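You operate a simulated robot arm through the tools that you are given. There is no shell and no other tool.

The job below is to be done with a simulated robot arm. You get a single attempt, and the scene is never put back.

Task
Put things in order on the grey table. At the end: the red soda can stands on top of the purple pack (marked "SILK"); the orange pot stands where the red tub stood; the grey pad stands where the red soda can stood; the red tub stands where the grey pad stood; whatever was shut is shut again. Leave all else as you found it, and nothing knocked over.

It is judged by the outcome, as a careful person would: the job done as asked, and still so three seconds after it is handed in. It fails if anything else is knocked over, pushed out of place, dropped, spilled or broken.

Robot
A 6-joint arm with a two-finger gripper, fixed in place. Base frame: the origin is at the foot of the arm, x ahead of it, y to its left, z up; the work surface is at about z = 0. Lengths are in mm, angles in rad, forces in N, time in s.
With the tool pointing down near the work surface it reaches from about 180 to 480 mm from the base axis. Its first joint turns from -1.152 to 1.152 rad. Payload 1.76 kg.
Tool frame: the origin (TCP) lies between the finger pads and is the grasp point; the fingertips stand 29 mm ahead of it; z points along the fingers, y is the line along which they close. The gripper opens to 82 mm; its body begins 58 mm behind the TCP.
Orientation is that of the tool frame in the base frame, as a unit quaternion [x, y, z, w]. With the fingers straight down and closing along the base's y, the tool's x points along the base's -x, its y along +y and its z along -z.

Tools
- The arm moves only by the tool step_arm. Its arguments are lists of equal length, an entry for each row: "claw": the finger opening in cm, from 0 to 8.2; "translation": the shift along the tool's x, y, z in cm, a list of three; "dr": the turn, a rotation vector about the tool's x, y, z in rad, a list of three. In form: {"claw": [claw, ...], "translation": [[dx, dy, dz], ...], "dr": [[rx, ry, rz], ...]}. A call has 1 to 20 rows; each row is the pose to reach, as a shift and turn from the pose commanded when the call began, along the tool's axes at that moment. Rows are played at 5 a second. More than 50 mm and 0.15 rad between two rows, or a gripper value outside its range, and nothing of the call is played. Where a pose cannot be reached the arm comes as near as it can. A force on the tool above 40 N (or 10 N above the force at the start of the call, whichever is more), or a blocked arm, ends the call early, and 0.2 s more pass. The fingers move at their own pace (about 203.5 mm/s each) and stop on an object; they squeeze with about 32 N. The grip force told is the motor's: it shows also when the fingers shut on nothing. Time passes only in rows, and 0.2 s behind the last, so rows that repeat a pose let the fingers close. It gives the time, the measured TCP pose, the force on the tool (base axes), the opening and the grip force at its end, in the units of the frame above (readings bear some noise), with the torque about the TCP (base axes, N m) and any sound that the robot's microphone picked up.
- Cameras (640 x 400 px; columns grow to the right, rows downward): "scene" is fixed at [59.3, 342.6, 431.8]; the picture's right is [-0.75, -0.66, 0.00], its down [-0.34, 0.39, -0.86] and it looks along [0.57, -0.64, -0.52] (base axes); focal length 247 px, centre (320, 200). "wrist" rides on the gripper at [79, 4, -89] in the tool frame; the picture's right is [-0.05, 1.00, 0.00], its down [-0.71, -0.04, -0.71] and it looks along [-0.71, -0.04, 0.71] (tool axes); focal length 256 px, centre (320, 200). There is no depth. A picture from a camera that has moved, and an enlarged one, comes with that camera's place and axes in the base frame and with its lens. The place of the scene camera against the robot may be out by one fixed shift of up to 18 mm in any direction.
- grab_frame(camera): a new picture of that camera. It takes no simulated time.
- inspect(camera, box): a new picture of the part [left, top, right, bottom] of that camera's present view, enlarged. It takes no simulated time.
- hand_in(): hands the job in; it is judged then, once.

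Places have to be worked out from the pictures, the camera data and where the tool is seen. Open the gripper and draw the arm clear of the work before you hand the job in, unless the task says otherwise.

The tools are called after "Emit:" by a JSON object that holds its "method" and its "body". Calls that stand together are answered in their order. step_arm: Moves the arm, as the interface text tells. Its arguments: {"type":"object","properties":{"claw":{"type":"array","items":{"type":"number"}},"translation":{"type":"array","items":{"type":"array","items":{"type":"number"}}},"dr":{"type":"array","items":{"type":"array","items":{"type":"number"}}}},"required":["claw","translation","dr"]} The other tools are called the same way: grab_frame (camera) takes a picture; inspect (camera, box) takes an enlarged picture of a part of a camera's view; hand_in () hands the job in.

At the start:

```text
clock: 0.0
position: [335.7, 43.9, 267.4]
tool_rot: [0.0, 1.0, 0.001, -0.001]
force: [0.0, -0.3, -0.4]
wrist_torque: [0.01, -0.02, 0.02]
grip_width: 82.1
gripper_force: 0.0
```

scene: 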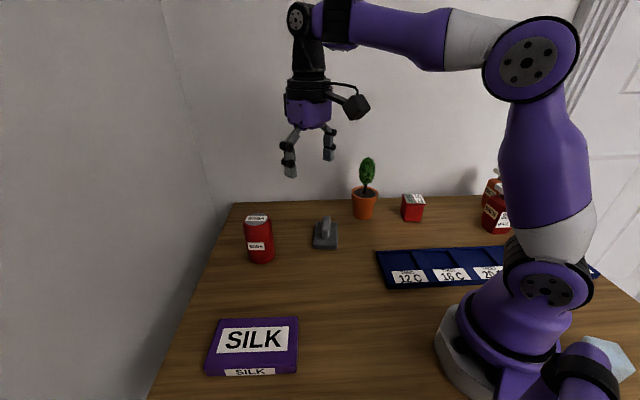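
wrist: 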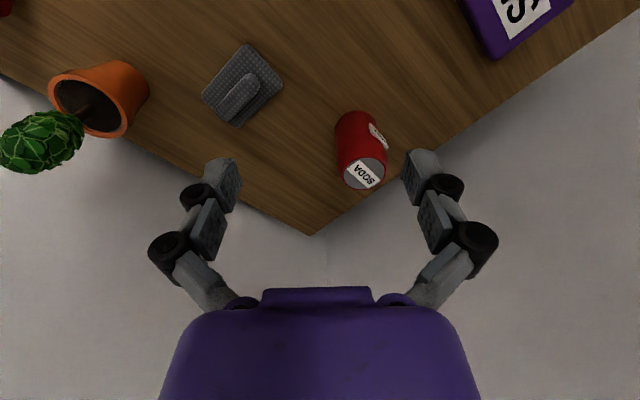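

The first pictures show the soda can, grey pad with a grip, potted cactus, red tub and purple SILK pack, plus some red things behind the arm. I'll enlarge parts of the scene view to identify each one.

Emit:
{"method": "inspect", "body": {"camera": "scene", "box": [220, 140, 440, 280]}}

Emit:
{"method": "inspect", "body": {"camera": "scene", "box": [370, 150, 610, 300]}}

Emit:
{"method": "inspect", "body": {"camera": "scene", "box": [160, 280, 400, 400]}}

Emit:
{"method": "inspect", "body": {"camera": "wrist", "box": [160, 0, 480, 200]}}

```text
2.86 times, centred on (330, 210) of scene
camera zoom: at [59.3, 342.6, 431.8], right [-0.75, -0.66, 0.0], down [-0.34, 0.39, -0.86], along [0.57, -0.64, -0.52], focal length 706 px, centre (291, 171)
```

zoom: 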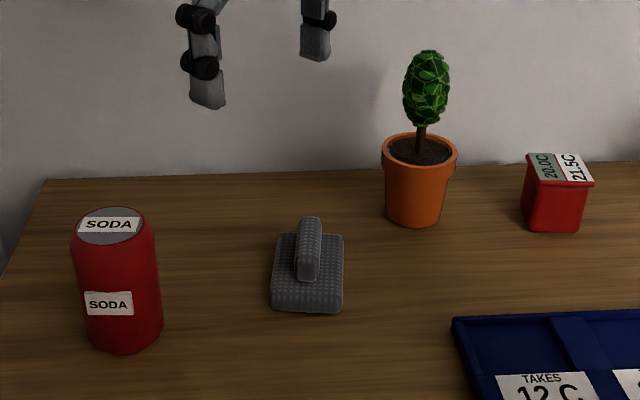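

```text
2.67 times, centred on (490, 225) of scene
camera zoom: at [59.3, 342.6, 431.8], right [-0.75, -0.66, 0.0], down [-0.34, 0.39, -0.86], along [0.57, -0.64, -0.52], focal length 659 px, centre (-133, 133)
```

zoom: 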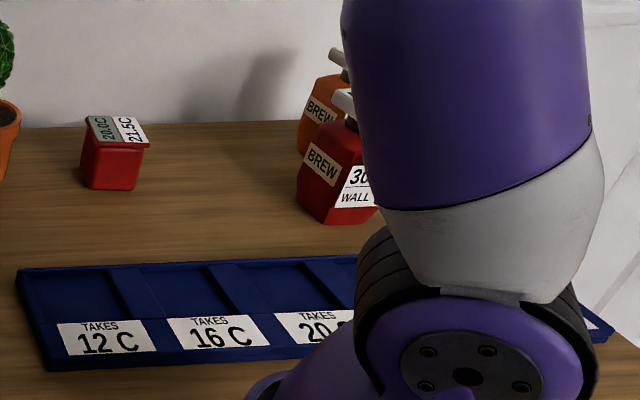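

```text
2.67 times, centred on (280, 340) of scene
camera zoom: at [59.3, 342.6, 431.8], right [-0.75, -0.66, 0.0], down [-0.34, 0.39, -0.86], along [0.57, -0.64, -0.52], focal length 659 px, centre (427, -173)
```

zoom: 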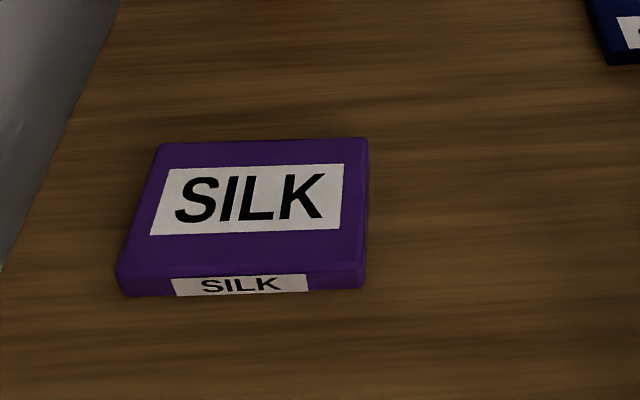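

```text
2.00 times, centred on (320, 100) of wrist
camera zoom: at [256.3, 48.1, 357.9], right [0.05, 1.0, 0.0], down [0.71, -0.04, 0.71], along [0.71, -0.04, -0.71], focal length 512 px, centre (320, 400)
```

zoom: 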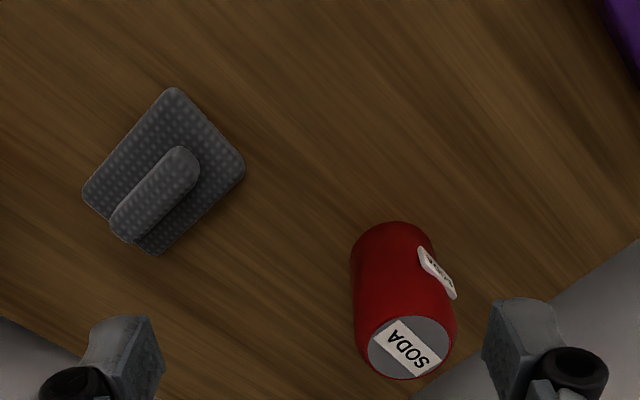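

Rough fixes from the wrist view: can near (465, 92), pad near (385, -62), pot near (370, -222), tub near (286, -304), SILK pack near (324, 256). I'll move high over to the right side and look back, to identify the tub, the pot and the things hidden behind the arm.

Emit:
{"method": "step_arm", "body": {"claw": [8.2, 8.2, 8.2, 8.2, 8.2, 8.2, 8.2, 8.2], "translation": [[1.7, -3.05, -0.41], [3.39, -6.1, -0.82], [5.09, -9.15, -1.22], [6.78, -12.2, -1.63], [8.48, -15.24, -2.04], [10.18, -18.29, -2.45], [11.87, -21.34, -2.85], [13.57, -24.39, -3.26]], "dr": [[0, 0, 0.098], [0, 0, 0.196], [0, 0, 0.294], [0, 0, 0.392], [0, 0, 0.49], [0, 0, 0.588], [0, 0, 0.687], [0, 0, 0.785]]}}

```text
clock: 1.8
position: [199.2, -198.9, 300.2]
tool_rot: [0.384, 0.923, -0.001, 0.0]
force: [0.6, 0.0, -0.2]
wrist_torque: [-0.01, 0.03, -0.01]
grip_width: 82.4
gripper_force: 0.0
```

The move went as asked. Now I take pictures from this pose with both cameras.

Emit:
{"method": "grab_frame", "body": {"camera": "wrist"}}

Emit:
{"method": "grab_frame", "body": {"camera": "scene"}}

```text
taken
camera wrist: at [145.9, -140.3, 390.6], right [0.74, 0.67, 0.0], down [0.47, -0.53, 0.71], along [0.47, -0.53, -0.71], focal length 256 px, centre (320, 200)
```

wrist: 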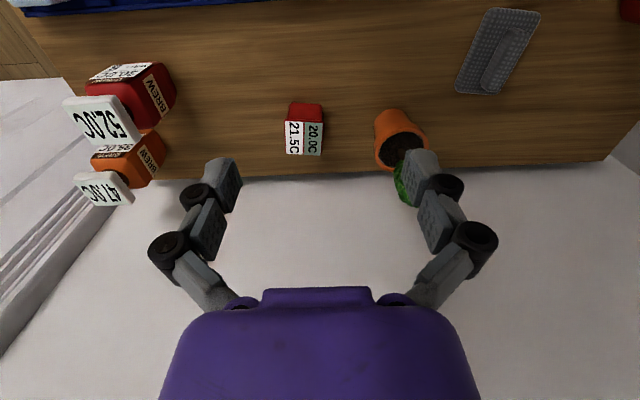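

```text
taken
```

scene: 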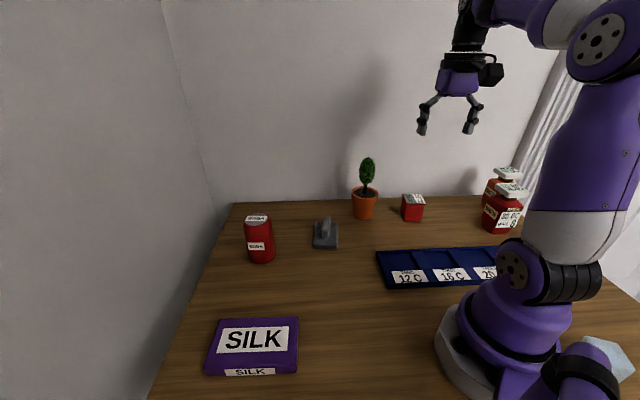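

Emit:
{"method": "inspect", "body": {"camera": "wrist", "box": [40, 40, 260, 220]}}

Emit:
{"method": "inspect", "body": {"camera": "wrist", "box": [260, 80, 460, 205]}}

Emit:
{"method": "inspect", "body": {"camera": "scene", "box": [460, 150, 540, 250]}}

Emit:
{"method": "inspect", "body": {"camera": "scene", "box": [340, 145, 440, 235]}}

```text
2.22 times, centred on (150, 130) of wrist
camera zoom: at [145.9, -140.3, 390.6], right [0.74, 0.67, 0.0], down [0.47, -0.53, 0.71], along [0.47, -0.53, -0.71], focal length 569 px, centre (698, 356)
```

zoom: 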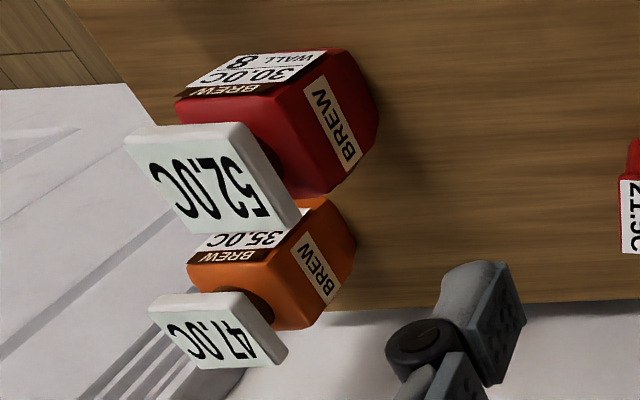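

```text
3.20 times, centred on (360, 142) of wrist
camera zoom: at [145.9, -140.3, 390.6], right [0.74, 0.67, 0.0], down [0.47, -0.53, 0.71], along [0.47, -0.53, -0.71], focal length 819 px, centre (192, 384)
```

zoom: 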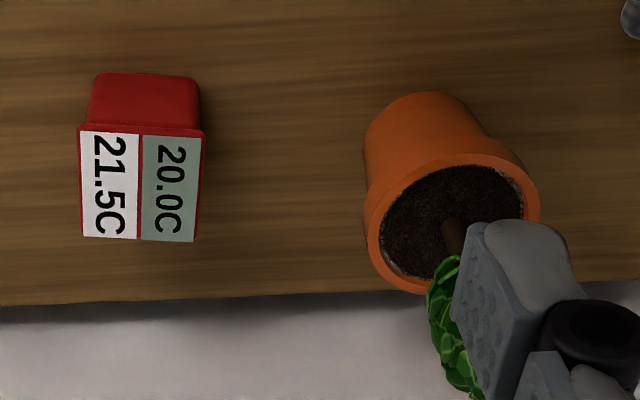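

```text
4.00 times, centred on (500, 200) of scene
camera zoom: at [59.3, 342.6, 431.8], right [-0.75, -0.66, 0.0], down [-0.34, 0.39, -0.86], along [0.57, -0.64, -0.52], focal length 989 px, centre (-400, 200)
```

zoom: 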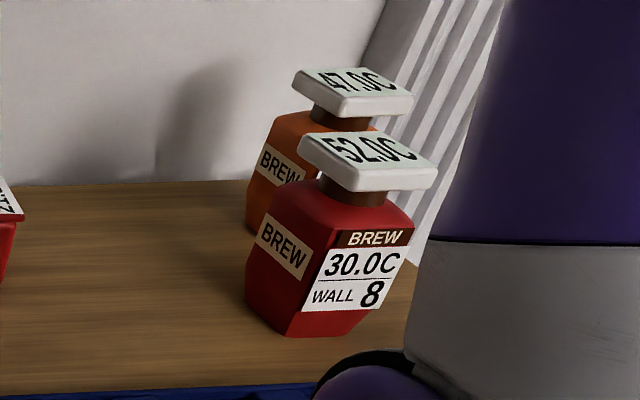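

```text
4.44 times, centred on (390, 190) of scene
camera zoom: at [59.3, 342.6, 431.8], right [-0.75, -0.66, 0.0], down [-0.34, 0.39, -0.86], along [0.57, -0.64, -0.52], focal length 1099 px, centre (9, 244)
```

zoom: 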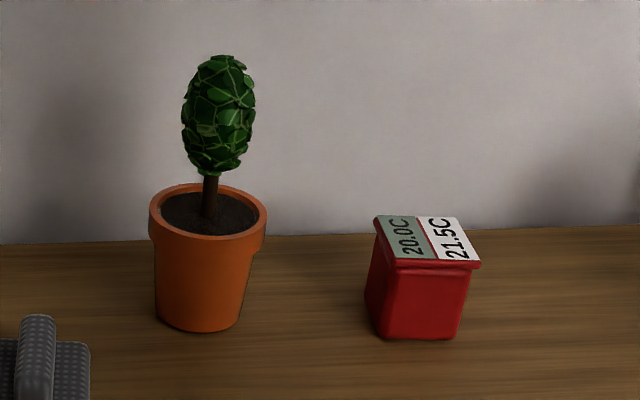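

The orange pot is the plant pot, the red tub is the small lidded tapered box at about (262, -305), and the BREW flasks and blue tray must be left alone. The soda can goes first, so I move to a pose where the wrist camera looks straight at it.

Emit:
{"method": "step_arm", "body": {"claw": [8.2, 8.2, 8.2, 8.2, 8.2, 8.2, 8.2, 8.2], "translation": [[1.2, 3.49, 0.87], [2.4, 6.98, 1.75], [3.59, 10.47, 2.62], [4.79, 13.95, 3.5], [5.99, 17.44, 4.37], [7.19, 20.93, 5.25], [8.38, 24.42, 6.12], [9.58, 27.91, 7.0]], "dr": [[0, 0, -0.1225], [0, 0, -0.245], [0, 0, -0.3675], [0, 0, -0.49], [0, 0, -0.6125], [0, 0, -0.735], [0, 0, -0.8575], [0, 0, -0.98]]}}

Emit:
{"method": "grab_frame", "body": {"camera": "wrist"}}

Emit:
{"method": "inspect", "body": {"camera": "wrist", "box": [220, 60, 420, 240]}}

```text
clock: 3.6
position: [329.7, 64.6, 230.1]
tool_rot: [-0.098, 0.995, -0.001, 0.001]
force: [0.9, 0.7, -0.1]
wrist_torque: [0.0, -0.01, 0.0]
grip_width: 82.0
gripper_force: 0.0
```

```text
taken
camera wrist: at [250.4, 53.6, 320.2], right [-0.14, 0.99, 0.0], down [0.7, 0.1, 0.71], along [0.7, 0.1, -0.71], focal length 256 px, centre (320, 200)
```

wrist: 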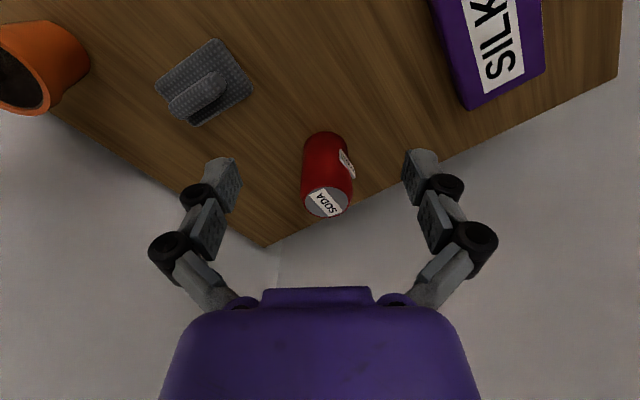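

```text
2.22 times, centred on (320, 150) of wrist
camera zoom: at [250.4, 53.6, 320.2], right [-0.14, 0.99, 0.0], down [0.7, 0.1, 0.71], along [0.7, 0.1, -0.71], focal length 569 px, centre (320, 311)
```

zoom: 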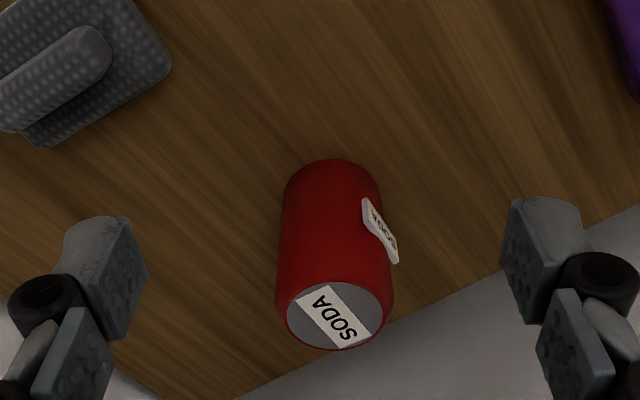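

The can top projects to about (464, 91), with a height near 107 mm and a diameter near 64 mm. Next I look at the SILK pack.

Emit:
{"method": "step_arm", "body": {"claw": [8.2, 8.2, 8.2, 8.2], "translation": [[1.695, 3.365, 0], [3.39, 6.73, 0], [5.085, 10.095, 0], [6.78, 13.46, 0]], "dr": [[0, 0, -0.11625], [0, 0, -0.2325], [0, 0, -0.34875], [0, 0, -0.465]]}}

Emit:
{"method": "grab_frame", "body": {"camera": "wrist"}}

Emit:
{"method": "inspect", "body": {"camera": "wrist", "box": [220, 40, 420, 220]}}

```text
clock: 4.6
position: [235.7, 185.3, 231.0]
tool_rot: [-0.325, 0.946, 0.0, 0.001]
force: [0.4, -0.1, -0.1]
wrist_torque: [-0.01, 0.0, -0.02]
grip_width: 82.0
gripper_force: 0.1
```

```text
taken
camera wrist: at [169.8, 139.0, 320.8], right [-0.57, 0.82, 0.0], down [0.58, 0.4, 0.71], along [0.58, 0.4, -0.71], focal length 256 px, centre (320, 200)
```

wrist: 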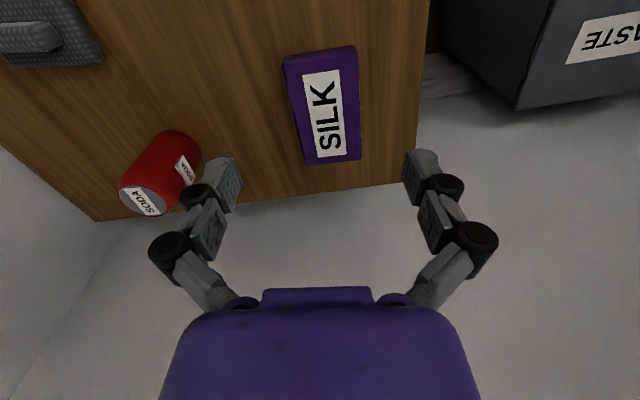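

```text
2.22 times, centred on (320, 130) of wrist
camera zoom: at [169.8, 139.0, 320.8], right [-0.57, 0.82, 0.0], down [0.58, 0.4, 0.71], along [0.58, 0.4, -0.71], focal length 569 px, centre (320, 356)
```

zoom: 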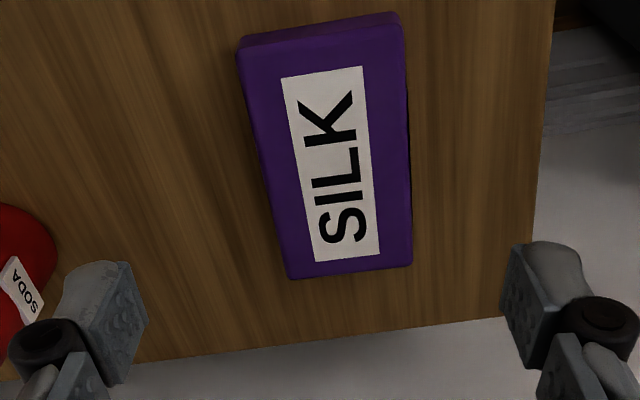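

The SILK pack measures about 138 x 79 x 20 mm, centred near (290, 234). I go above the can at (464, 91), tool straight down, and check alignment.

Emit:
{"method": "step_arm", "body": {"claw": [8.2, 8.2, 8.2, 8.2, 8.2, 8.2], "translation": [[-2.038, -3.543, 0.5], [-4.077, -7.087, 1.0], [-6.115, -10.63, 1.5], [-8.153, -14.173, 2.0], [-10.192, -17.717, 2.5], [-12.23, -21.26, 3.0]], "dr": [[0, 0, 0.0775], [0, 0, 0.155], [0, 0, 0.2325], [0, 0, 0.31], [0, 0, 0.3875], [0, 0, 0.465]]}}

Emit:
{"method": "grab_frame", "body": {"camera": "wrist"}}

Emit:
{"method": "grab_frame", "body": {"camera": "scene"}}

```text
clock: 6.0
position: [437.1, 80.0, 195.6]
tool_rot: [-0.106, 0.994, 0.0, -0.002]
force: [1.0, -0.2, 0.0]
wrist_torque: [0.01, 0.03, 0.02]
grip_width: 82.1
gripper_force: 0.1
out of reach, approached as far as the arm can: row 6
```

```text
taken
camera wrist: at [359.4, 66.5, 284.9], right [-0.16, 0.99, 0.0], down [0.7, 0.11, 0.7], along [0.7, 0.11, -0.71], focal length 256 px, centre (320, 200)
```

wrist: 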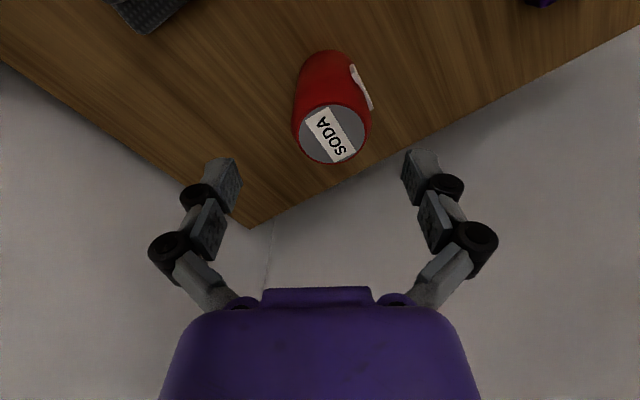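

```text
taken
```

scene: 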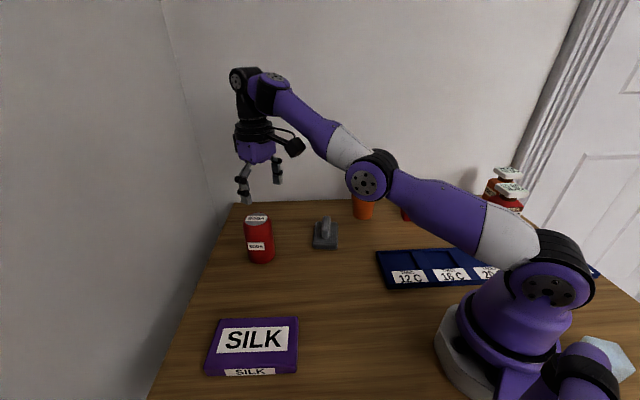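

With the tool vertical, z = 200 is out of reach at this radius, so I'll tilt the fingers outward by 0.4 rad and back off a little. The reading will also tell me which commanded pose the arm now counts from.

Emit:
{"method": "step_arm", "body": {"claw": [8.2, 8.2, 8.2], "translation": [[1.0, 0, 0], [2.0, 0, 0], [3.0, 0, 0]], "dr": [[0, -0.133, 0], [0, -0.267, 0], [0, -0.4, 0]]}}

Emit:
{"method": "grab_frame", "body": {"camera": "wrist"}}

```text
clock: 6.8
position: [408.9, 73.9, 195.6]
tool_rot: [-0.095, 0.975, 0.019, 0.2]
force: [0.0, 1.0, -0.7]
wrist_torque: [-0.02, -0.02, 0.01]
grip_width: 81.9
gripper_force: 0.1
out of reach, approached as far as the arm can: row 1, 2
```

```text
taken
camera wrist: at [302.6, 56.3, 247.5], right [-0.15, 0.99, 0.02], down [0.37, 0.04, 0.93], along [0.92, 0.14, -0.37], focal length 256 px, centre (320, 200)
```

wrist: 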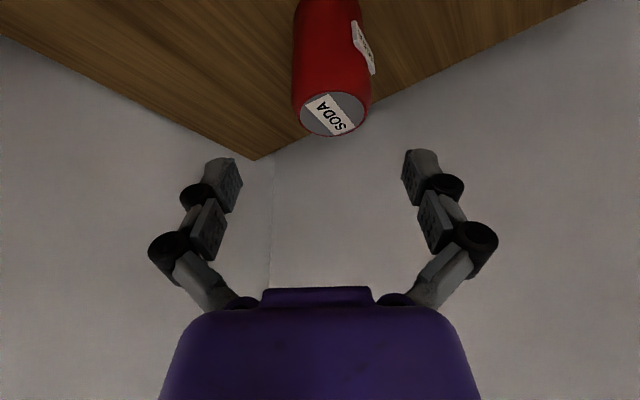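

The arm counts from the pose it actually reached. I enlarge the can in the current view to refine its sideways position before the straight-in approach.

Emit:
{"method": "inspect", "body": {"camera": "wrist", "box": [220, 0, 440, 180]}}

```text
2.22 times, centred on (330, 90) of wrist
camera zoom: at [302.6, 56.3, 247.5], right [-0.15, 0.99, 0.02], down [0.37, 0.04, 0.93], along [0.92, 0.14, -0.37], focal length 569 px, centre (298, 444)
```

zoom: 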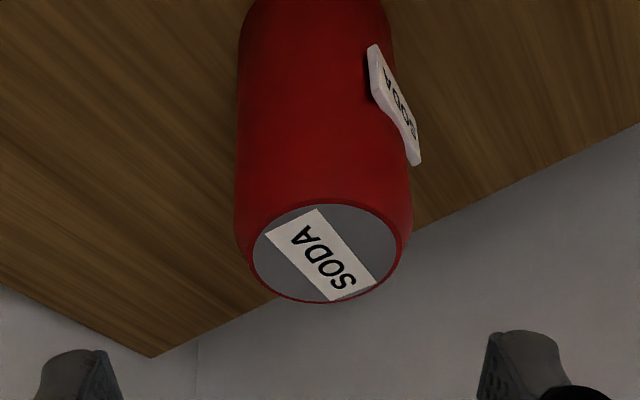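

The refined can axis is about (464, 92). I line up and slide in along the tool axis to TCP z = 75, fingers open.

Emit:
{"method": "step_arm", "body": {"claw": [8.2, 8.2, 8.2, 8.2, 8.2, 8.2, 8.2], "translation": [[-0.6, 0.75, 3.38], [-0.6, 0.75, 5.5], [-0.6, 0.75, 7.5], [-0.6, 0.75, 9.5], [-0.6, 0.75, 11.5], [-0.6, 0.75, 13.37], [-0.6, 0.75, 13.37]], "dr": [[0, 0, 0], [0, 0, 0], [0, 0, 0], [0, 0, 0], [0, 0, 0], [0, 0, 0], [0, 0, 0]]}}

Emit:
{"method": "grab_frame", "body": {"camera": "wrist"}}

Emit:
{"method": "inspect", "body": {"camera": "scene", "box": [200, 140, 360, 280]}}

```text
clock: 8.4
position: [465.1, 91.5, 74.5]
tool_rot: [-0.095, 0.975, 0.02, 0.198]
force: [-0.4, 0.1, -0.9]
wrist_torque: [0.01, 0.01, 0.0]
grip_width: 82.1
gripper_force: 0.0
```

```text
taken
camera wrist: at [358.2, 74.3, 126.3], right [-0.15, 0.99, 0.02], down [0.37, 0.04, 0.93], along [0.92, 0.14, -0.38], focal length 256 px, centre (320, 200)
```

wrist: 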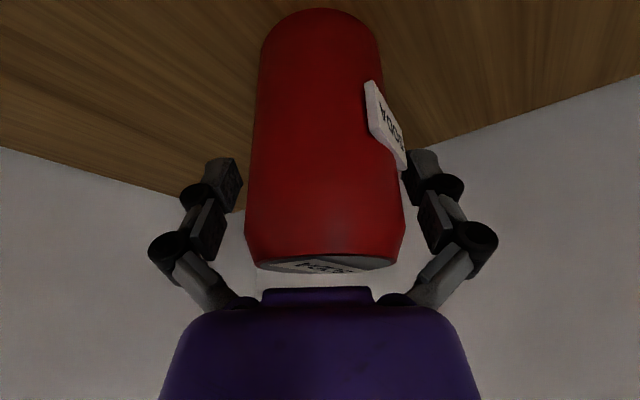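

```text
2.86 times, centred on (280, 210) of scene
camera zoom: at [59.3, 342.6, 431.8], right [-0.75, -0.66, 0.0], down [-0.34, 0.39, -0.86], along [0.57, -0.64, -0.52], focal length 706 px, centre (434, 171)
```

zoom: 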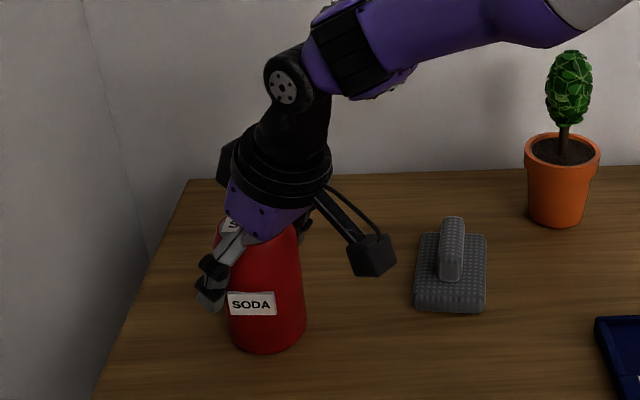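

The can sits centred between the open fingers. I close on it and watch opening and grip.

Emit:
{"method": "step_arm", "body": {"claw": [7.2, 6.6, 5.8, 5.5, 5.5, 5.5], "translation": [[0, 0, 0], [0, 0, 0], [0, 0, 0], [0, 0, 0], [0, 0, 0], [0, 0, 0]], "dr": [[0, 0, 0], [0, 0, 0], [0, 0, 0], [0, 0, 0], [0, 0, 0], [0, 0, 0]]}}

Emit:
{"method": "grab_frame", "body": {"camera": "wrist"}}

```text
clock: 9.8
position: [465.2, 90.7, 74.3]
tool_rot: [-0.095, 0.975, 0.02, 0.198]
force: [-0.6, 0.1, 6.2]
wrist_torque: [-0.08, 0.07, 0.01]
grip_width: 61.8
gripper_force: 32.0
```

```text
taken
camera wrist: at [358.2, 74.3, 126.7], right [-0.15, 0.99, 0.02], down [0.37, 0.04, 0.93], along [0.92, 0.14, -0.37], focal length 256 px, centre (320, 200)
```

wrist: 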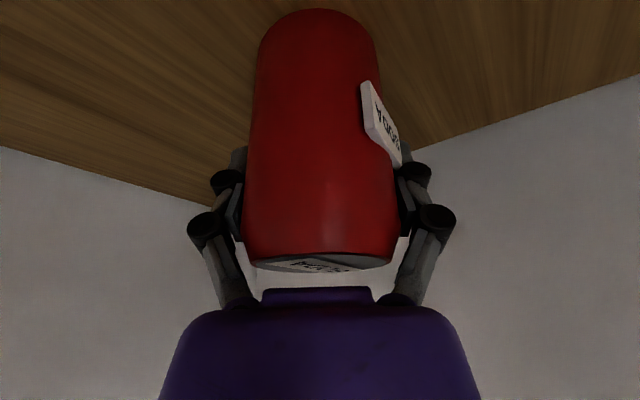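

The can is held (opening 61.8, grip 32 N). I lift it clear and draw it inward.

Emit:
{"method": "step_arm", "body": {"claw": [5.5, 5.5, 5.5, 5.5, 5.5, 5.5], "translation": [[-0.59, 0, -1.38], [-1.57, 0, -3.68], [-0.19, 0, -5.63], [1.19, 0, -7.58], [2.58, 0, -9.53], [3.96, 0, -11.48]], "dr": [[0, 0, 0], [0, 0, 0], [0, 0, 0], [0, 0, 0], [0, 0, 0], [0, 0, 0]]}}

Emit:
{"method": "grab_frame", "body": {"camera": "wrist"}}

```text
clock: 11.2
position: [384.8, 76.3, 165.2]
tool_rot: [-0.096, 0.975, 0.02, 0.198]
force: [-0.8, -0.3, 0.3]
wrist_torque: [-0.02, -0.01, -0.03]
grip_width: 61.5
gripper_force: 32.5
```

```text
taken
camera wrist: at [277.8, 58.7, 217.5], right [-0.15, 0.99, 0.02], down [0.37, 0.04, 0.93], along [0.92, 0.14, -0.38], focal length 256 px, centre (320, 200)
```

wrist: 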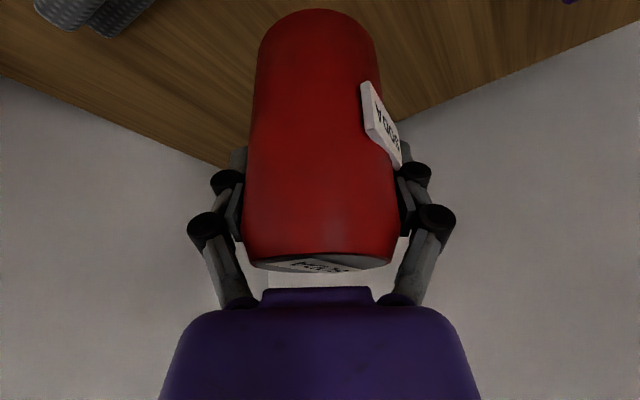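

The can came along firmly. Now I swing it over to above the SILK pack at (290, 234), turning about the vertical so it stays upright.

Emit:
{"method": "step_arm", "body": {"claw": [5.5, 5.5, 5.5, 5.5, 5.5, 5.5, 5.5], "translation": [[0.953, 2.887, -0.402], [1.907, 5.773, -0.803], [2.86, 8.66, -1.205], [3.813, 11.547, -1.607], [4.767, 14.433, -2.008], [5.72, 17.32, -2.41], [5.72, 17.32, -2.41]], "dr": [[-0.0315, 0, -0.0743], [-0.063, 0, -0.1487], [-0.0945, 0, -0.223], [-0.126, 0, -0.2973], [-0.1575, 0, -0.3717], [-0.189, 0, -0.446], [-0.189, 0, -0.446]]}}

Emit:
{"method": "grab_frame", "body": {"camera": "wrist"}}

Emit:
{"method": "inspect", "body": {"camera": "scene", "box": [160, 200, 400, 400]}}

```text
clock: 12.8
position: [290.2, 234.5, 164.3]
tool_rot: [-0.327, 0.924, 0.067, 0.188]
force: [-1.6, 0.7, -0.3]
wrist_torque: [0.0, -0.01, 0.03]
grip_width: 61.6
gripper_force: 32.3
```

```text
taken
camera wrist: at [203.2, 169.4, 217.1], right [-0.59, 0.81, 0.02], down [0.31, 0.21, 0.93], along [0.74, 0.55, -0.38], focal length 256 px, centre (320, 200)
```

wrist: 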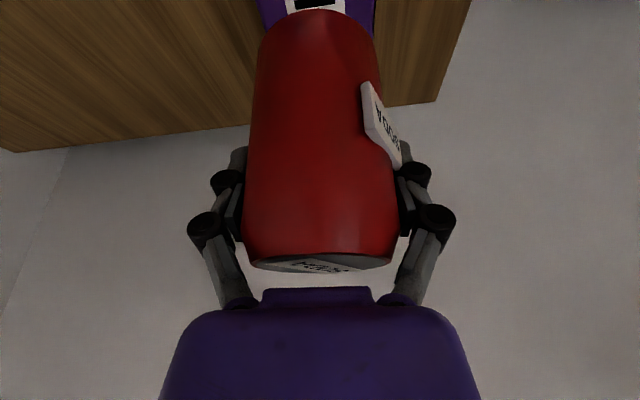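

```text
2.00 times, centred on (280, 300) of scene
camera zoom: at [59.3, 342.6, 431.8], right [-0.75, -0.66, 0.0], down [-0.34, 0.39, -0.86], along [0.57, -0.64, -0.52], focal length 494 px, centre (400, 0)
```

zoom: 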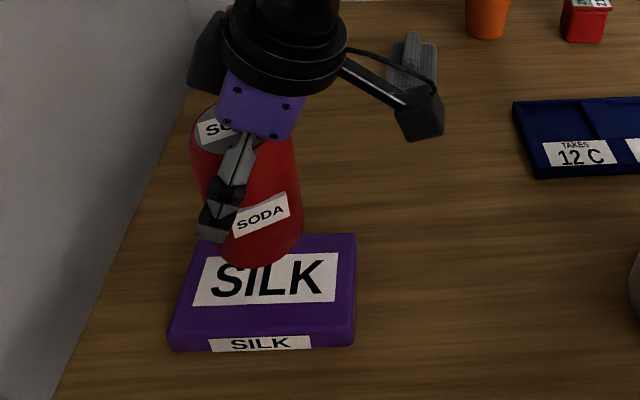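

The can hangs upright above the middle of the pack. I lower it to just above the pack top.

Emit:
{"method": "step_arm", "body": {"claw": [5.5, 5.5, 5.5, 5.5, 5.5], "translation": [[0.65, 0, 1.53], [1.29, 0, 3.04], [1.94, 0, 4.57], [2.35, 0, 5.53], [2.35, 0, 5.53]], "dr": [[0, 0, 0], [0, 0, 0], [0, 0, 0], [0, 0, 0], [0, 0, 0]]}}

Emit:
{"method": "grab_frame", "body": {"camera": "wrist"}}

Emit:
{"method": "inspect", "body": {"camera": "scene", "box": [180, 240, 340, 390]}}

```text
clock: 14.0
position: [291.4, 233.7, 104.7]
tool_rot: [-0.327, 0.924, 0.067, 0.187]
force: [-0.3, 0.7, 0.8]
wrist_torque: [-0.01, -0.01, 0.01]
grip_width: 61.3
gripper_force: 32.2
```

```text
taken
camera wrist: at [203.9, 169.0, 156.5], right [-0.59, 0.81, 0.02], down [0.32, 0.21, 0.93], along [0.74, 0.55, -0.38], focal length 256 px, centre (320, 200)
```

wrist: 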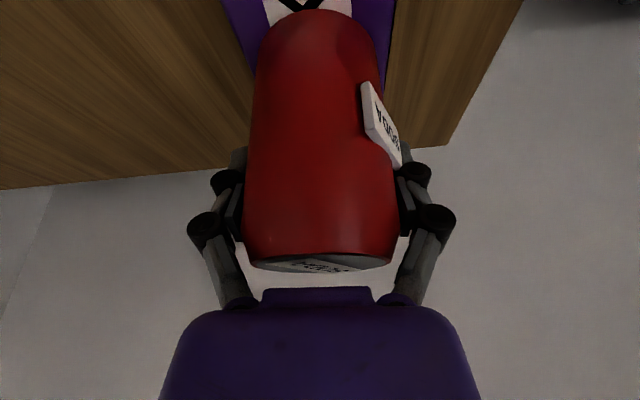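

```text
2.67 times, centred on (260, 315) of scene
camera zoom: at [59.3, 342.6, 431.8], right [-0.75, -0.66, 0.0], down [-0.34, 0.39, -0.86], along [0.57, -0.64, -0.52], focal length 659 px, centre (480, -107)
```

zoom: 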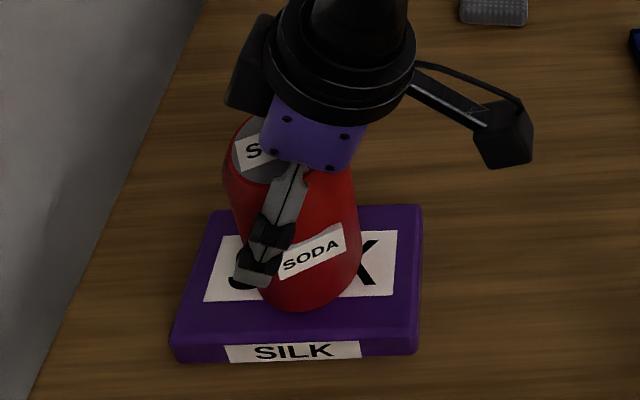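

About 10 mm remains above the pack. I lower in small steps and watch for contact.

Emit:
{"method": "step_arm", "body": {"claw": [5.5, 5.5, 5.5, 5.5], "translation": [[0.117, 0, 0.276], [0.235, 0, 0.553], [0.313, 0, 0.737], [0.313, 0, 0.737]], "dr": [[0, 0, 0], [0, 0, 0], [0, 0, 0], [0, 0, 0]]}}

```text
clock: 15.0
position: [291.4, 233.6, 97.4]
tool_rot: [-0.326, 0.924, 0.067, 0.189]
force: [4.6, 3.6, 18.8]
wrist_torque: [0.15, -0.29, 0.0]
grip_width: 61.8
gripper_force: 32.1
```

Contact at TCP z about 97.4 (19 N), so the pack is about 22 mm thick. I relieve the pressure slightly and open the fingers.

Emit:
{"method": "step_arm", "body": {"claw": [5.5, 5.5, 6.2, 6.6, 7.2, 8.2, 8.2], "translation": [[-0.031, 0, -0.074], [-0.031, 0, -0.074], [-0.031, 0, -0.074], [-0.031, 0, -0.074], [-0.031, 0, -0.074], [-0.031, 0, -0.074], [-0.031, 0, -0.074]], "dr": [[0, 0, 0], [0, 0, 0], [0, 0, 0], [0, 0, 0], [0, 0, 0], [0, 0, 0], [0, 0, 0]]}}

Emit:
{"method": "grab_frame", "body": {"camera": "wrist"}}

Emit:
{"method": "inspect", "body": {"camera": "scene", "box": [180, 240, 340, 390]}}

```text
clock: 16.6
position: [291.0, 234.6, 95.5]
tool_rot: [-0.327, 0.924, 0.066, 0.187]
force: [0.7, 0.9, 0.1]
wrist_torque: [0.0, 0.02, 0.01]
grip_width: 81.9
gripper_force: 0.1
```

```text
taken
camera wrist: at [203.9, 168.9, 149.3], right [-0.59, 0.81, 0.02], down [0.32, 0.21, 0.93], along [0.74, 0.55, -0.38], focal length 256 px, centre (320, 200)
```

wrist: 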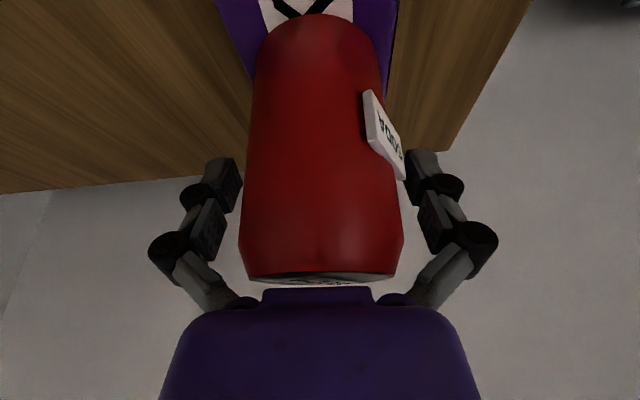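

```text
2.67 times, centred on (260, 315) of scene
camera zoom: at [59.3, 342.6, 431.8], right [-0.75, -0.66, 0.0], down [-0.34, 0.39, -0.86], along [0.57, -0.64, -0.52], focal length 659 px, centre (480, -107)
```

zoom: 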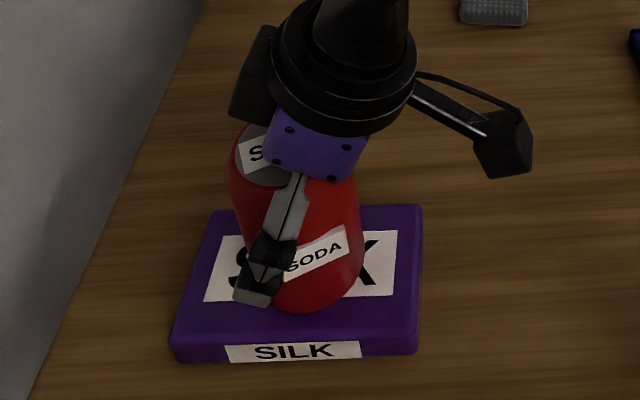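

The can stands free on the pack. I back straight out along the tool axis.

Emit:
{"method": "step_arm", "body": {"claw": [8.2, 8.2, 8.2, 8.2, 8.2], "translation": [[0, 0, -1.5], [0, 0, -4.0], [0, 0, -7.0], [0, 0, -10.5], [0, 0, -14.0]], "dr": [[0, 0, 0], [0, 0, 0], [0, 0, 0], [0, 0, 0], [0, 0, 0]]}}

Emit:
{"method": "grab_frame", "body": {"camera": "wrist"}}

Emit:
{"method": "grab_frame", "body": {"camera": "scene"}}

```text
clock: 17.8
position: [246.6, 199.1, 227.5]
tool_rot: [-0.327, 0.924, 0.066, 0.187]
force: [0.7, -1.3, 0.1]
wrist_torque: [-0.01, -0.02, 0.0]
grip_width: 82.0
gripper_force: 0.1
```

```text
taken
camera wrist: at [160.9, 134.9, 279.4], right [-0.59, 0.81, 0.02], down [0.32, 0.21, 0.93], along [0.74, 0.55, -0.38], focal length 256 px, centre (320, 200)
```

wrist: 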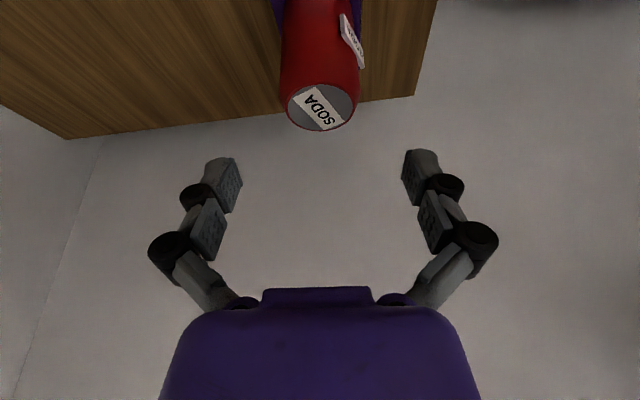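

```text
taken
```

scene: 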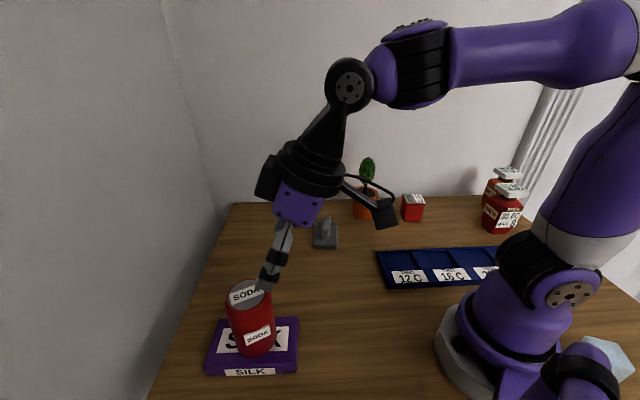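

The can stands on the pack, untouched after release. Next is the grey pad: I straighten the tool and move to a viewing pose for it.

Emit:
{"method": "step_arm", "body": {"claw": [8.2, 8.2, 8.2, 8.2, 8.2, 8.2, 8.2, 8.2], "translation": [[1.486, -2.603, -0.66], [2.973, -5.205, -1.32], [4.459, -7.808, -1.98], [5.945, -10.41, -2.64], [7.431, -13.013, -3.3], [8.918, -15.615, -3.96], [10.404, -18.218, -4.62], [11.89, -20.82, -5.28]], "dr": [[0.02096, 0.04704, 0.10346], [0.04193, 0.09408, 0.20693], [0.06289, 0.14111, 0.31039], [0.08385, 0.18815, 0.41385], [0.10481, 0.23519, 0.51731], [0.12578, 0.28223, 0.62078], [0.14674, 0.32926, 0.72424], [0.1677, 0.3763, 0.8277]]}}

Emit:
{"method": "grab_frame", "body": {"camera": "wrist"}}

Emit:
{"method": "inspect", "body": {"camera": "wrist", "box": [230, 40, 410, 180]}}

```text
clock: 19.6
position: [277.8, -44.3, 228.6]
tool_rot: [0.08, 0.997, 0.001, 0.0]
force: [0.5, -0.2, -0.5]
wrist_torque: [0.02, 0.03, -0.02]
grip_width: 82.1
gripper_force: 0.1
```

```text
taken
camera wrist: at [199.8, -27.8, 319.3], right [0.21, 0.98, 0.0], down [0.69, -0.15, 0.71], along [0.69, -0.15, -0.71], focal length 256 px, centre (320, 200)
```

wrist: 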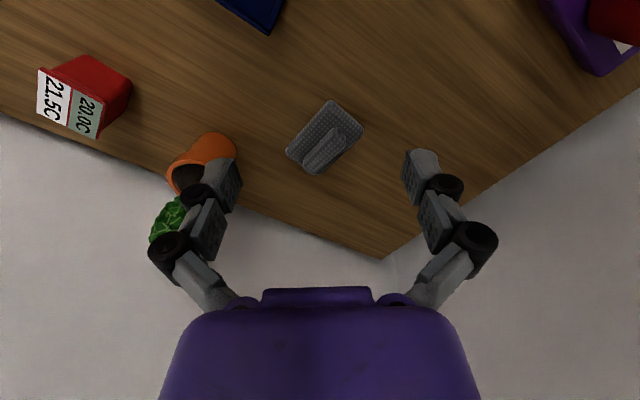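

```text
2.86 times, centred on (320, 110) of wrist
camera zoom: at [199.8, -27.8, 319.3], right [0.21, 0.98, 0.0], down [0.69, -0.15, 0.71], along [0.69, -0.15, -0.71], focal length 731 px, centre (320, 457)
```

zoom: 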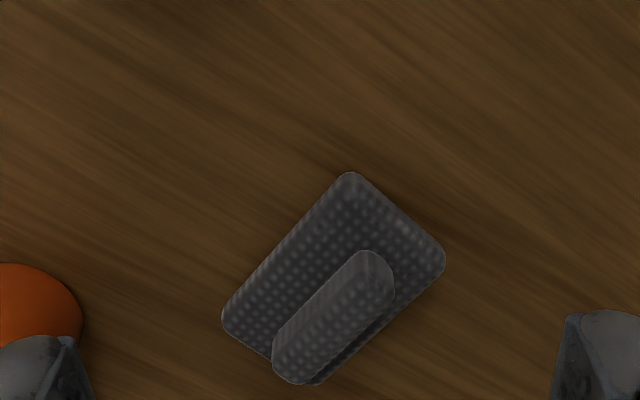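

From this view the pad's base is about 100 x 65 mm, centred near (390, -65), with its long axis and handle at azimuth about -51°. I zoom in through the scene camera to judge the heights of base and handle.

Emit:
{"method": "inspect", "body": {"camera": "scene", "box": [295, 205, 355, 255]}}

Emit:
{"method": "inspect", "body": {"camera": "wrist", "box": [280, 90, 370, 180]}}

```text
8.00 times, centred on (325, 230) of scene
camera zoom: at [59.3, 342.6, 431.8], right [-0.75, -0.66, 0.0], down [-0.34, 0.39, -0.86], along [0.57, -0.64, -0.52], focal length 1977 px, centre (280, -40)
```

zoom: 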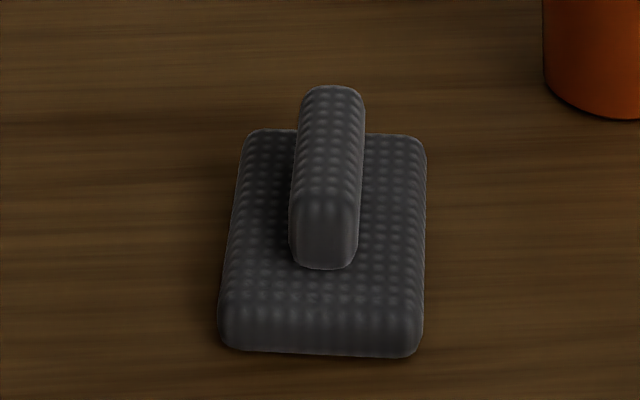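

```text
4.44 times, centred on (325, 135) of wrist
camera zoom: at [199.8, -27.8, 319.3], right [0.21, 0.98, 0.0], down [0.69, -0.15, 0.71], along [0.69, -0.15, -0.71], focal length 1138 px, centre (298, 489)
```

zoom: 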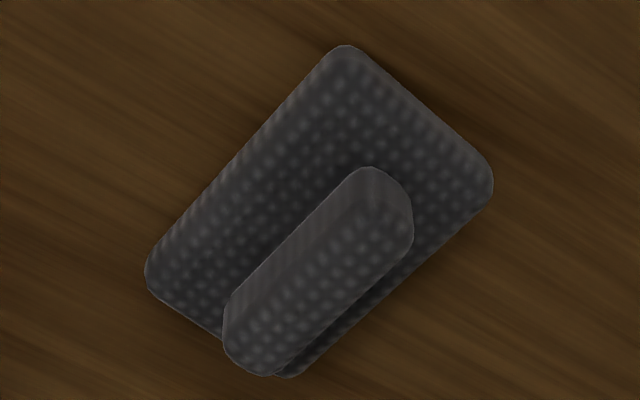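

The pad's base is about 15 mm thick and the handle is about 22 mm wide, with its top near z = 39. I go above the pad with the closing line across the handle and the fingers part-open.

Emit:
{"method": "step_arm", "body": {"claw": [8.2, 7.5, 7.0, 6.5, 6.0, 5.5, 5.5], "translation": [[-1.913, -0.035, 1.988], [-3.827, -0.07, 3.977], [-5.74, -0.105, 5.965], [-7.653, -0.14, 7.953], [-9.567, -0.175, 9.942], [-11.48, -0.21, 11.93], [-11.48, -0.21, 11.93]], "dr": [[0, 0, 0.1247], [0, 0, 0.2493], [0, 0, 0.374], [0, 0, 0.4987], [0, 0, 0.6233], [0, 0, 0.748], [0, 0, 0.748]]}}

Emit:
{"method": "grab_frame", "body": {"camera": "wrist"}}

Emit:
{"method": "grab_frame", "body": {"camera": "scene"}}

```text
clock: 21.2
position: [390.5, -63.2, 110.2]
tool_rot: [0.439, 0.898, 0.0, 0.0]
force: [-0.5, 0.1, 0.8]
wrist_torque: [0.0, -0.01, -0.01]
grip_width: 55.2
gripper_force: 0.1
```

```text
taken
camera wrist: at [345.2, 0.4, 199.7], right [0.82, 0.57, 0.0], down [0.4, -0.58, 0.71], along [0.4, -0.58, -0.71], focal length 256 px, centre (320, 200)
```

wrist: 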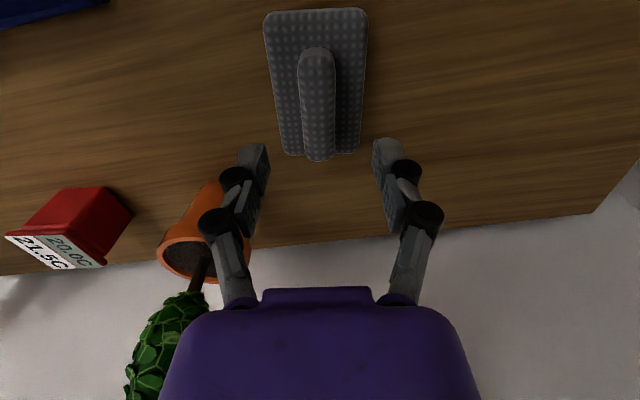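

```text
taken
```

scene: 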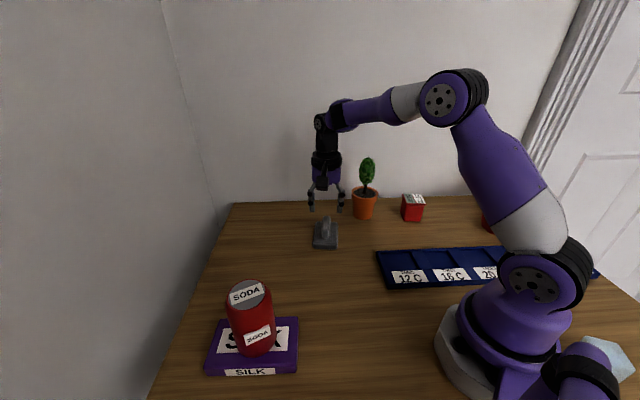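

The handle lines up with the tool within about 1.5 mm. I correct that and descend until the tips are just above the pad's base.

Emit:
{"method": "step_arm", "body": {"claw": [5.5, 5.5, 5.5, 5.5, 5.5], "translation": [[-0.1, -0.15, 2.0], [-0.1, -0.15, 4.0], [-0.1, -0.15, 5.5], [-0.1, -0.15, 6.3], [-0.1, -0.15, 6.3]], "dr": [[0, 0, 0], [0, 0, 0], [0, 0, 0], [0, 0, 0], [0, 0, 0]]}}

Emit:
{"method": "grab_frame", "body": {"camera": "wrist"}}

Emit:
{"method": "inspect", "body": {"camera": "scene", "box": [285, 170, 385, 260]}}

```text
clock: 22.4
position: [390.6, -65.6, 45.4]
tool_rot: [0.438, 0.899, 0.0, 0.0]
force: [0.2, 0.8, -0.7]
wrist_torque: [0.02, 0.0, 0.0]
grip_width: 55.2
gripper_force: 0.1
```

```text
taken
camera wrist: at [344.8, -0.9, 136.3], right [0.82, 0.57, 0.0], down [0.4, -0.58, 0.71], along [0.41, -0.58, -0.71], focal length 256 px, centre (320, 200)
```

wrist: 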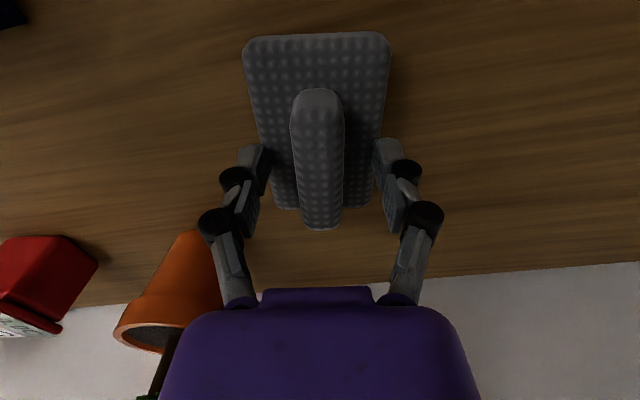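

```text
4.44 times, centred on (335, 215) of scene
camera zoom: at [59.3, 342.6, 431.8], right [-0.75, -0.66, 0.0], down [-0.34, 0.39, -0.86], along [0.57, -0.64, -0.52], focal length 1099 px, centre (253, 133)
```

zoom: 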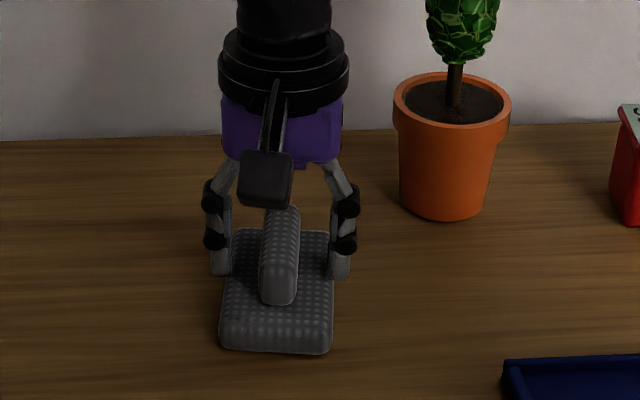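

The fingers straddle the handle above the base. I close on it.

Emit:
{"method": "step_arm", "body": {"claw": [4.5, 3.5, 2.5, 1.6, 1.6, 1.6], "translation": [[0, 0, 0], [0, 0, 0], [0, 0, 0], [0, 0, 0], [0, 0, 0], [0, 0, 0]], "dr": [[0, 0, 0], [0, 0, 0], [0, 0, 0], [0, 0, 0], [0, 0, 0], [0, 0, 0]]}}

Emit:
{"method": "grab_frame", "body": {"camera": "wrist"}}

```text
clock: 22.9
position: [391.0, -66.5, 49.3]
tool_rot: [0.44, 0.898, 0.0, 0.001]
force: [-0.3, -0.8, 1.7]
wrist_torque: [-0.01, 0.04, 0.0]
grip_width: 34.6
gripper_force: 0.1
stopped in row 2: the force on the tool passed its limit at 56 N (the readings are from after the stop); the commanded pose is now the measured one
```

```text
taken
camera wrist: at [345.3, -1.8, 139.5], right [0.82, 0.57, 0.0], down [0.4, -0.58, 0.71], along [0.4, -0.58, -0.7], focal length 256 px, centre (320, 200)
```

wrist: 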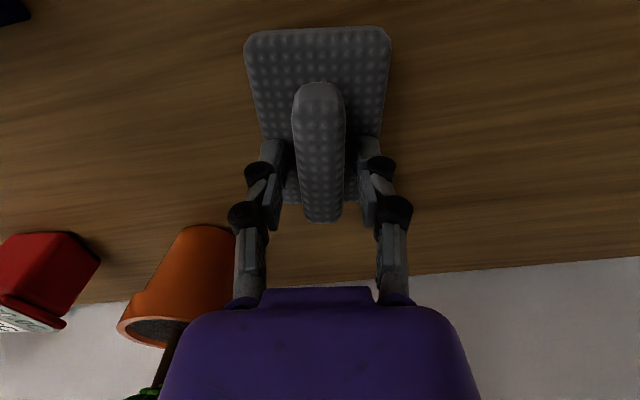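

The fingertips reach lower as they close and pressed on the pad's base, so the arm stopped at z about 49. I raise 3 mm and finish closing on the handle.

Emit:
{"method": "step_arm", "body": {"claw": [3.5, 3.5, 3.0, 2.5, 2.0, 1.6, 1.6, 1.6], "translation": [[0, 0, -0.3], [0, 0, -0.3], [0, 0, -0.3], [0, 0, -0.3], [0, 0, -0.3], [0, 0, -0.3], [0, 0, -0.3], [0, 0, -0.3]], "dr": [[0, 0, 0], [0, 0, 0], [0, 0, 0], [0, 0, 0], [0, 0, 0], [0, 0, 0], [0, 0, 0], [0, 0, 0]]}}

Emit:
{"method": "grab_frame", "body": {"camera": "wrist"}}

Emit:
{"method": "inspect", "body": {"camera": "scene", "box": [285, 170, 385, 260]}}

```text
clock: 24.7
position: [390.3, -67.5, 52.2]
tool_rot: [0.44, 0.898, -0.002, 0.002]
force: [0.1, 0.4, 2.2]
wrist_torque: [-0.01, -0.01, -0.09]
grip_width: 20.9
gripper_force: 31.5
```

```text
taken
camera wrist: at [345.2, -1.8, 142.4], right [0.82, 0.57, 0.0], down [0.4, -0.58, 0.71], along [0.4, -0.58, -0.7], focal length 256 px, centre (320, 200)
```

wrist: 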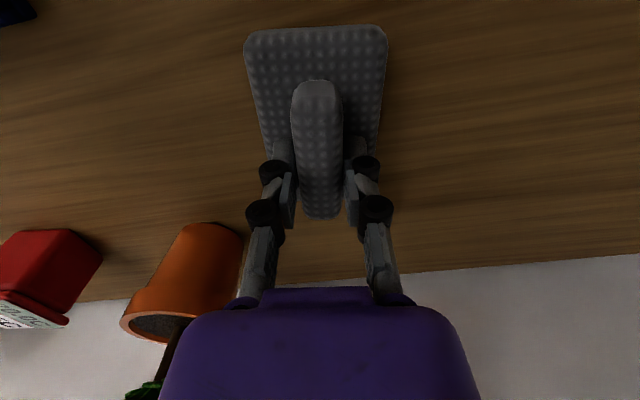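

```text
4.44 times, centred on (335, 215) of scene
camera zoom: at [59.3, 342.6, 431.8], right [-0.75, -0.66, 0.0], down [-0.34, 0.39, -0.86], along [0.57, -0.64, -0.52], focal length 1099 px, centre (253, 133)
```

zoom: 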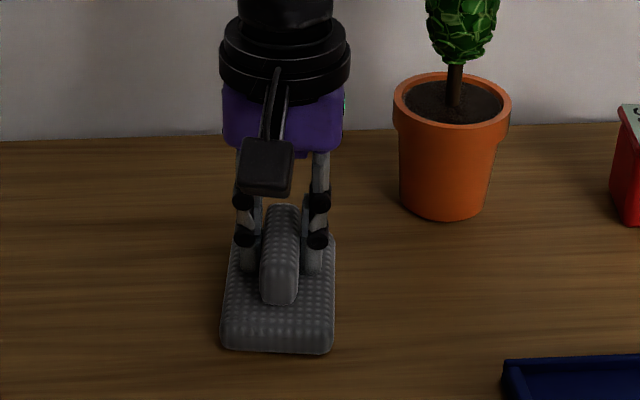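

The handle is held (opening 20.9, 31.5 N). I lift about 18 mm and check that the pad comes along level before carrying it.

Emit:
{"method": "step_arm", "body": {"claw": [1.6, 1.6, 1.6], "translation": [[0, 0, -0.8], [0, 0, -1.8], [0, 0, -1.8]], "dr": [[0, 0, 0], [0, 0, 0], [0, 0, 0]]}}

Emit:
{"method": "grab_frame", "body": {"camera": "wrist"}}

Emit:
{"method": "inspect", "body": {"camera": "scene", "box": [285, 170, 385, 260]}}

```text
clock: 25.5
position: [391.6, -67.3, 71.5]
tool_rot: [0.439, 0.898, 0.0, 0.001]
force: [0.7, -0.1, -1.1]
wrist_torque: [0.03, 0.03, -0.01]
grip_width: 21.1
gripper_force: 32.6
```

```text
taken
camera wrist: at [345.2, -2.0, 160.4], right [0.82, 0.57, 0.0], down [0.4, -0.58, 0.71], along [0.4, -0.58, -0.71], focal length 256 px, centre (320, 200)
```

wrist: 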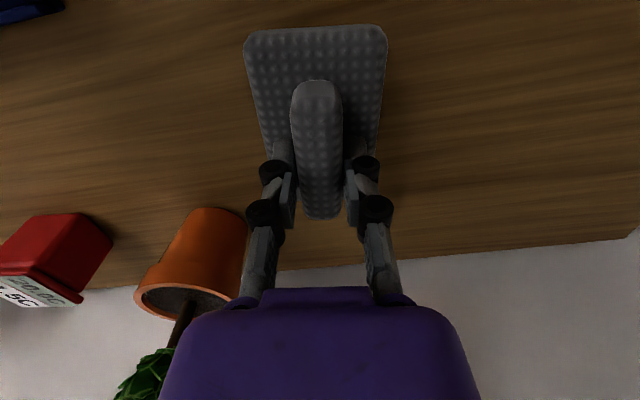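

```text
4.44 times, centred on (335, 215) of scene
camera zoom: at [59.3, 342.6, 431.8], right [-0.75, -0.66, 0.0], down [-0.34, 0.39, -0.86], along [0.57, -0.64, -0.52], focal length 1099 px, centre (253, 133)
```

zoom: 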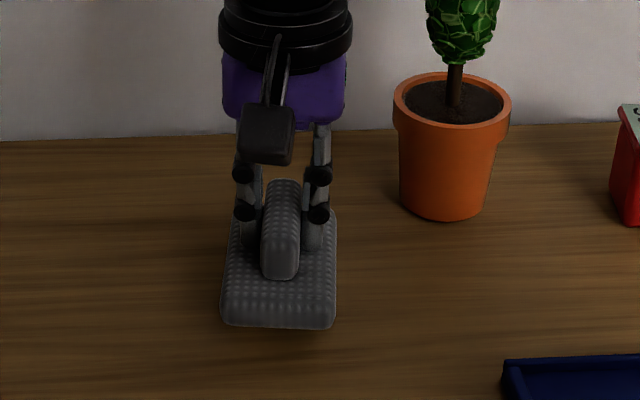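

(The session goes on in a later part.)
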